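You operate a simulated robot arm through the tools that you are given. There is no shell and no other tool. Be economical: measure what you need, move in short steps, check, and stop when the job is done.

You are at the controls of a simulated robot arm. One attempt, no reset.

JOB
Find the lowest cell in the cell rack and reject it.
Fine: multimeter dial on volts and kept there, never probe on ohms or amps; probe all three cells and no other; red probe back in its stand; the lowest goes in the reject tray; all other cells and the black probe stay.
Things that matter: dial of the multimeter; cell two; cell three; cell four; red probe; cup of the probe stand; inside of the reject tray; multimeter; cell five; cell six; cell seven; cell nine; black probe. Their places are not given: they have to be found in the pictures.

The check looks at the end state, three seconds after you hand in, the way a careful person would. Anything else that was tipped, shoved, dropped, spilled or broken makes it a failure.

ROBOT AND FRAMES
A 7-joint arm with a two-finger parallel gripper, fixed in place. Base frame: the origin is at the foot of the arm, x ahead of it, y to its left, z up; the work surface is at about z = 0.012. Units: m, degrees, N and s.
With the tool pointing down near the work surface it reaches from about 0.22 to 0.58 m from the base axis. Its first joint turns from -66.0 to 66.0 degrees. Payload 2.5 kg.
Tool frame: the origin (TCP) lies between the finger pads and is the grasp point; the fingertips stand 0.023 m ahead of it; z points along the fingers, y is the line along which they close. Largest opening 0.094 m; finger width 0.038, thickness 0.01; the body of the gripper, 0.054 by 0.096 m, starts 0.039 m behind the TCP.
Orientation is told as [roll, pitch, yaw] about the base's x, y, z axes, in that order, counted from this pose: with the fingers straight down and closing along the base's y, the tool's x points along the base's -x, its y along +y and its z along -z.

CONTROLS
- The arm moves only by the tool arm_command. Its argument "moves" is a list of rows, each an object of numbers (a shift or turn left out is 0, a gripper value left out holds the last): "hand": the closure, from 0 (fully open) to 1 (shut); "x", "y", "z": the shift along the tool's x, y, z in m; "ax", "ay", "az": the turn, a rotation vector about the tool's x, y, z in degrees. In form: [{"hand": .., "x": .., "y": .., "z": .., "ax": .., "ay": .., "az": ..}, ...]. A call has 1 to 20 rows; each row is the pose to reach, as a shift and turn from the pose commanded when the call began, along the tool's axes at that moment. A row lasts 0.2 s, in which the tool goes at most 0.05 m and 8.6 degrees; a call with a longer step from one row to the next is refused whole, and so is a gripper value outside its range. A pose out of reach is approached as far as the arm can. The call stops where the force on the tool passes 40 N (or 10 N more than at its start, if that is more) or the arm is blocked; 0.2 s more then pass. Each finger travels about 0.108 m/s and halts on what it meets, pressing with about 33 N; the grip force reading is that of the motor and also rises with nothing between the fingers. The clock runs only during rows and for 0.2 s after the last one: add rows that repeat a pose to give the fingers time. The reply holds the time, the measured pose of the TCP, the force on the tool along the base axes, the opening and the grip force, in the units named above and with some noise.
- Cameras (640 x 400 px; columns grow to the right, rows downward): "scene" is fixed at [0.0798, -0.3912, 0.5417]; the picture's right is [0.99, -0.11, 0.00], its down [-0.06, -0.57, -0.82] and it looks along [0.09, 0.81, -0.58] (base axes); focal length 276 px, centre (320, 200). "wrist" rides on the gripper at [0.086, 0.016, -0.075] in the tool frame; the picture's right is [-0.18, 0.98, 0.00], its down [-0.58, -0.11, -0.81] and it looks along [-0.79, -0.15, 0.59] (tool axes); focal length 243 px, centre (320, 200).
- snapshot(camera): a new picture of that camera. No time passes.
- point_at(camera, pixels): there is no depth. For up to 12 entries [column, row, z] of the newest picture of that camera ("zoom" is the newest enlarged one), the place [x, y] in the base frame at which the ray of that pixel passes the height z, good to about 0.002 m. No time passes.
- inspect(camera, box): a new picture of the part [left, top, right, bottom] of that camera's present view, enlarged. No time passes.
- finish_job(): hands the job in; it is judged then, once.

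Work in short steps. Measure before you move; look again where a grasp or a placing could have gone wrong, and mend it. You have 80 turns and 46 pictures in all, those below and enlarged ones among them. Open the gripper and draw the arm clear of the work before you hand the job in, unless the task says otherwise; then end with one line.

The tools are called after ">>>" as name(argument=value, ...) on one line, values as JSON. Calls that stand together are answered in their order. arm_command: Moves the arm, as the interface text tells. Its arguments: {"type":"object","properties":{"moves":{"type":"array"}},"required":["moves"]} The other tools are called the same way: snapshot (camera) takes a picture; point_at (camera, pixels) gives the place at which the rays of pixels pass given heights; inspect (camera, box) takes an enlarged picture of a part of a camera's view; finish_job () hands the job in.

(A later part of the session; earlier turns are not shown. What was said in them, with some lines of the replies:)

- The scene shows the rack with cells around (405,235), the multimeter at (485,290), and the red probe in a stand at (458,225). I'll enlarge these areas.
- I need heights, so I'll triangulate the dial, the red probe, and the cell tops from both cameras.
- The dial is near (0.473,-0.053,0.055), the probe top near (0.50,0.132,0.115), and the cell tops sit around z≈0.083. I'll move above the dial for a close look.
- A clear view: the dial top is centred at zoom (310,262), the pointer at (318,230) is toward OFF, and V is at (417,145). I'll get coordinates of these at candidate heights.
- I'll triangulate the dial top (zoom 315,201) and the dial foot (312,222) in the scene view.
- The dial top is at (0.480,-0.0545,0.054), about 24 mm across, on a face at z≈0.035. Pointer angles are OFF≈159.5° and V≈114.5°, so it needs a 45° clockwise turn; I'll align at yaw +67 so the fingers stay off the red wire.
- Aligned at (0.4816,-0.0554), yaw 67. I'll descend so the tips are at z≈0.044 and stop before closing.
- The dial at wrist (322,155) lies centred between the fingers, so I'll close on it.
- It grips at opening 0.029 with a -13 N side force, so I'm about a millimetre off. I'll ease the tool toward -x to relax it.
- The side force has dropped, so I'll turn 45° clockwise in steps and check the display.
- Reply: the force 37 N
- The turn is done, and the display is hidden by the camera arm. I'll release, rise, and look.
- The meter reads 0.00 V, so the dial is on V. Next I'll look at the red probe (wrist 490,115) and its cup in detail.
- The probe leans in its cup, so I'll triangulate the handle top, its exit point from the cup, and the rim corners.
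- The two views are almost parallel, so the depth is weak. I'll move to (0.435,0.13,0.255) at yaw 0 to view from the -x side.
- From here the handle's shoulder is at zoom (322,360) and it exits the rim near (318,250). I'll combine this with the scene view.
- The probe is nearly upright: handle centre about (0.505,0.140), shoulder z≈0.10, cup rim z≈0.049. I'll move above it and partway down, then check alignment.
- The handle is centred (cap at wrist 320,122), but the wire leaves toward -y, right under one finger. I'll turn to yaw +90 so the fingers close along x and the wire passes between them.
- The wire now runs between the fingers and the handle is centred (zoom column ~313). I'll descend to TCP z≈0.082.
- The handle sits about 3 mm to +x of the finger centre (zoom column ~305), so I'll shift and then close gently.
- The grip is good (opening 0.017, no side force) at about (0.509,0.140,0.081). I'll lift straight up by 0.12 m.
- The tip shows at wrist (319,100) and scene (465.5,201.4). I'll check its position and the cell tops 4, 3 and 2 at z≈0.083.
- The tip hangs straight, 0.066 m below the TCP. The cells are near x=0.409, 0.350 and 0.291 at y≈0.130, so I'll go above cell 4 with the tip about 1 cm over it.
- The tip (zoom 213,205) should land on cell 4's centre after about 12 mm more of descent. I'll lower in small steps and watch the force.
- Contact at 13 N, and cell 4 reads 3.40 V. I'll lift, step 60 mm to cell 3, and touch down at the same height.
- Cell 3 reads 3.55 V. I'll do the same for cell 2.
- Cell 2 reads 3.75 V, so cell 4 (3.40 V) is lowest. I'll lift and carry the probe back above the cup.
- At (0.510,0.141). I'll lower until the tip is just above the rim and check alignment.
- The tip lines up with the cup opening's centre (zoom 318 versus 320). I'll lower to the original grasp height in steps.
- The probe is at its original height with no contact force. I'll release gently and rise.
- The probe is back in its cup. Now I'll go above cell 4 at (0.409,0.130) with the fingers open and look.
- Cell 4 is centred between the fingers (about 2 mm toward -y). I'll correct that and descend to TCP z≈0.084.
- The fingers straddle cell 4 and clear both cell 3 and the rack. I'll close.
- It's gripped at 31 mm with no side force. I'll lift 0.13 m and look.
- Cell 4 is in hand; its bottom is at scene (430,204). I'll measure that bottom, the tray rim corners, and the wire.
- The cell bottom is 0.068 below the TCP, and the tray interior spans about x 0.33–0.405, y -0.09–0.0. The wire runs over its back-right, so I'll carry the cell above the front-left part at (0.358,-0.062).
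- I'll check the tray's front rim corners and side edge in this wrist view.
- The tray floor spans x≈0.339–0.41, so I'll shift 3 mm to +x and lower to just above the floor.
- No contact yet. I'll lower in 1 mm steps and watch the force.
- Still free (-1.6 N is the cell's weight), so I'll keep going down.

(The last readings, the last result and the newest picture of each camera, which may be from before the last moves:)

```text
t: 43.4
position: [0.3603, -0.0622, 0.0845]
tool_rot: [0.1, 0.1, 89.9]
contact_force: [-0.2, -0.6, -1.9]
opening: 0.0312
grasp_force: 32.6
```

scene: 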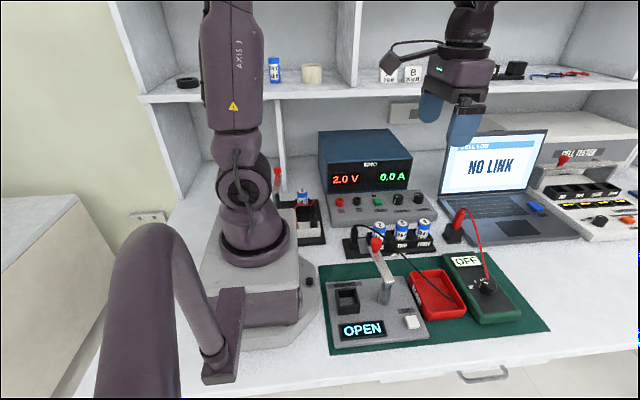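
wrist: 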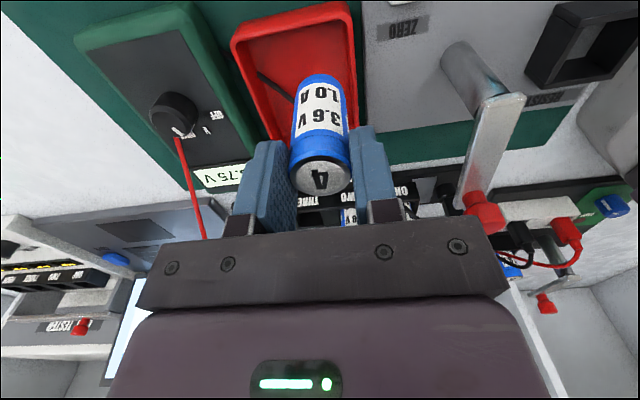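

>>> arm_command(moves=[{"z": 0.001}, {"z": 0.002}, {"z": 0.003}, {"z": 0.003}])

>>> inspect(camera="scene", box=[390, 240, 490, 330])

```text
t: 44.4
position: [0.362, -0.0628, 0.0808]
tool_rot: [0.0, 0.0, 90.0]
contact_force: [-1.0, 0.7, 2.6]
opening: 0.0312
grasp_force: 32.8
```

```text
4.44 times, centred on (440, 285) of scene
```

zoom: 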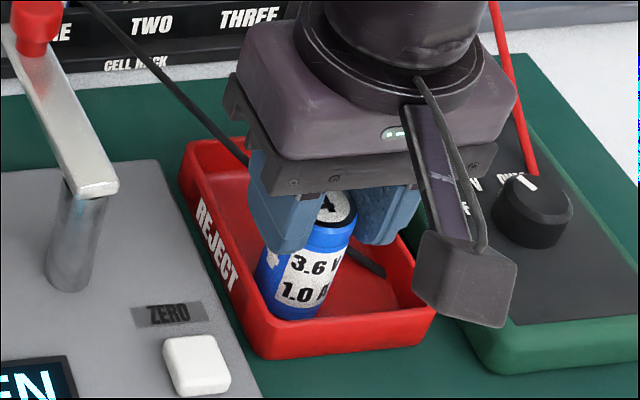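

The force has gone from -1.9 to +2.6 N, so the cell stands on the tray floor. I'll open slowly and rise straight up.

>>> arm_command(moves=[{"hand": 0.62}, {"hand": 0.56}, {"hand": 0.5}, {"hand": 0.45}, {"hand": 0.45}, {"hand": 0.45, "z": -0.01}, {"hand": 0.45, "z": -0.03}, {"hand": 0.45, "z": -0.07}, {"hand": 0.45, "z": -0.11}, {"hand": 0.45, "z": -0.15}, {"hand": 0.45, "z": -0.19}, {"hand": 0.45, "z": -0.19}])

>>> snapshot(camera="scene")

```text
t: 47.0
position: [0.3623, -0.0616, 0.272]
tool_rot: [0.1, 0.0, 89.9]
contact_force: [-0.4, -0.5, 1.1]
opening: 0.0518
grasp_force: 0.1
```

```text
6 pictures are left
```

scene: 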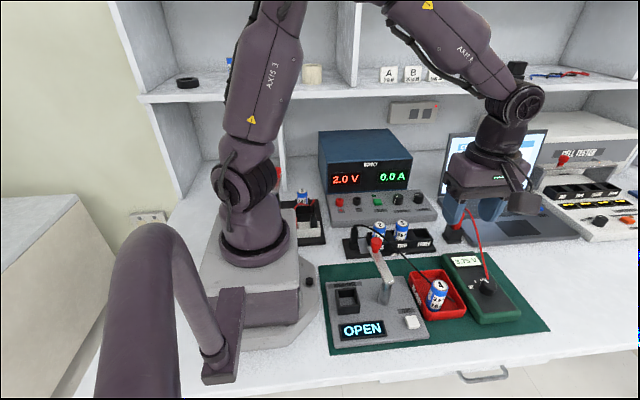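

Cell 4 stands in the tray. I'll open the gripper fully, raise the arm clear, and check once more up close.

>>> arm_command(moves=[{"hand": 0, "z": -0.04}, {"hand": 0, "z": -0.08}, {"hand": 0, "z": -0.12}, {"hand": 0, "z": -0.12}, {"hand": 0, "z": -0.12}])

>>> inspect(camera="scene", box=[340, 200, 520, 330])

```text
t: 48.2
position: [0.3626, -0.0621, 0.3909]
tool_rot: [0.0, -0.1, 90.0]
contact_force: [0.2, 0.2, 0.5]
opening: 0.0936
grasp_force: 0.0
```

```text
3.08 times, centred on (430, 265) of scene
```

zoom: 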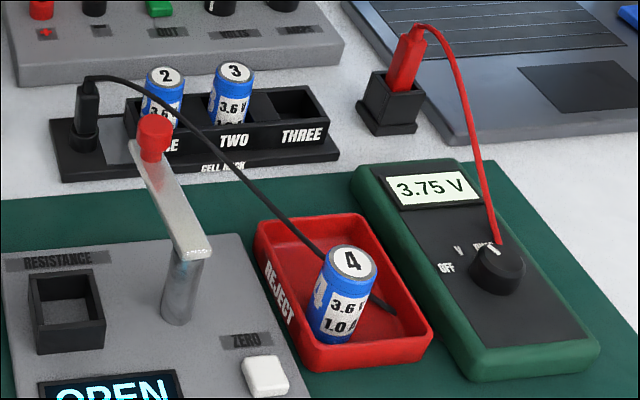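

Everything is in place: cell 4 upright in the tray, cells 2 and 3 in the rack, the red probe in its cup, and the dial on V. I'll hand in.

>>> finish_job()

```text
The job is handed in.
```

Cell four was the lowest at 3.40 V (cell two read 3.75 V, cell three 3.55 V) and now stands in the reject tray, with the red probe back in its stand and the dial left on volts.
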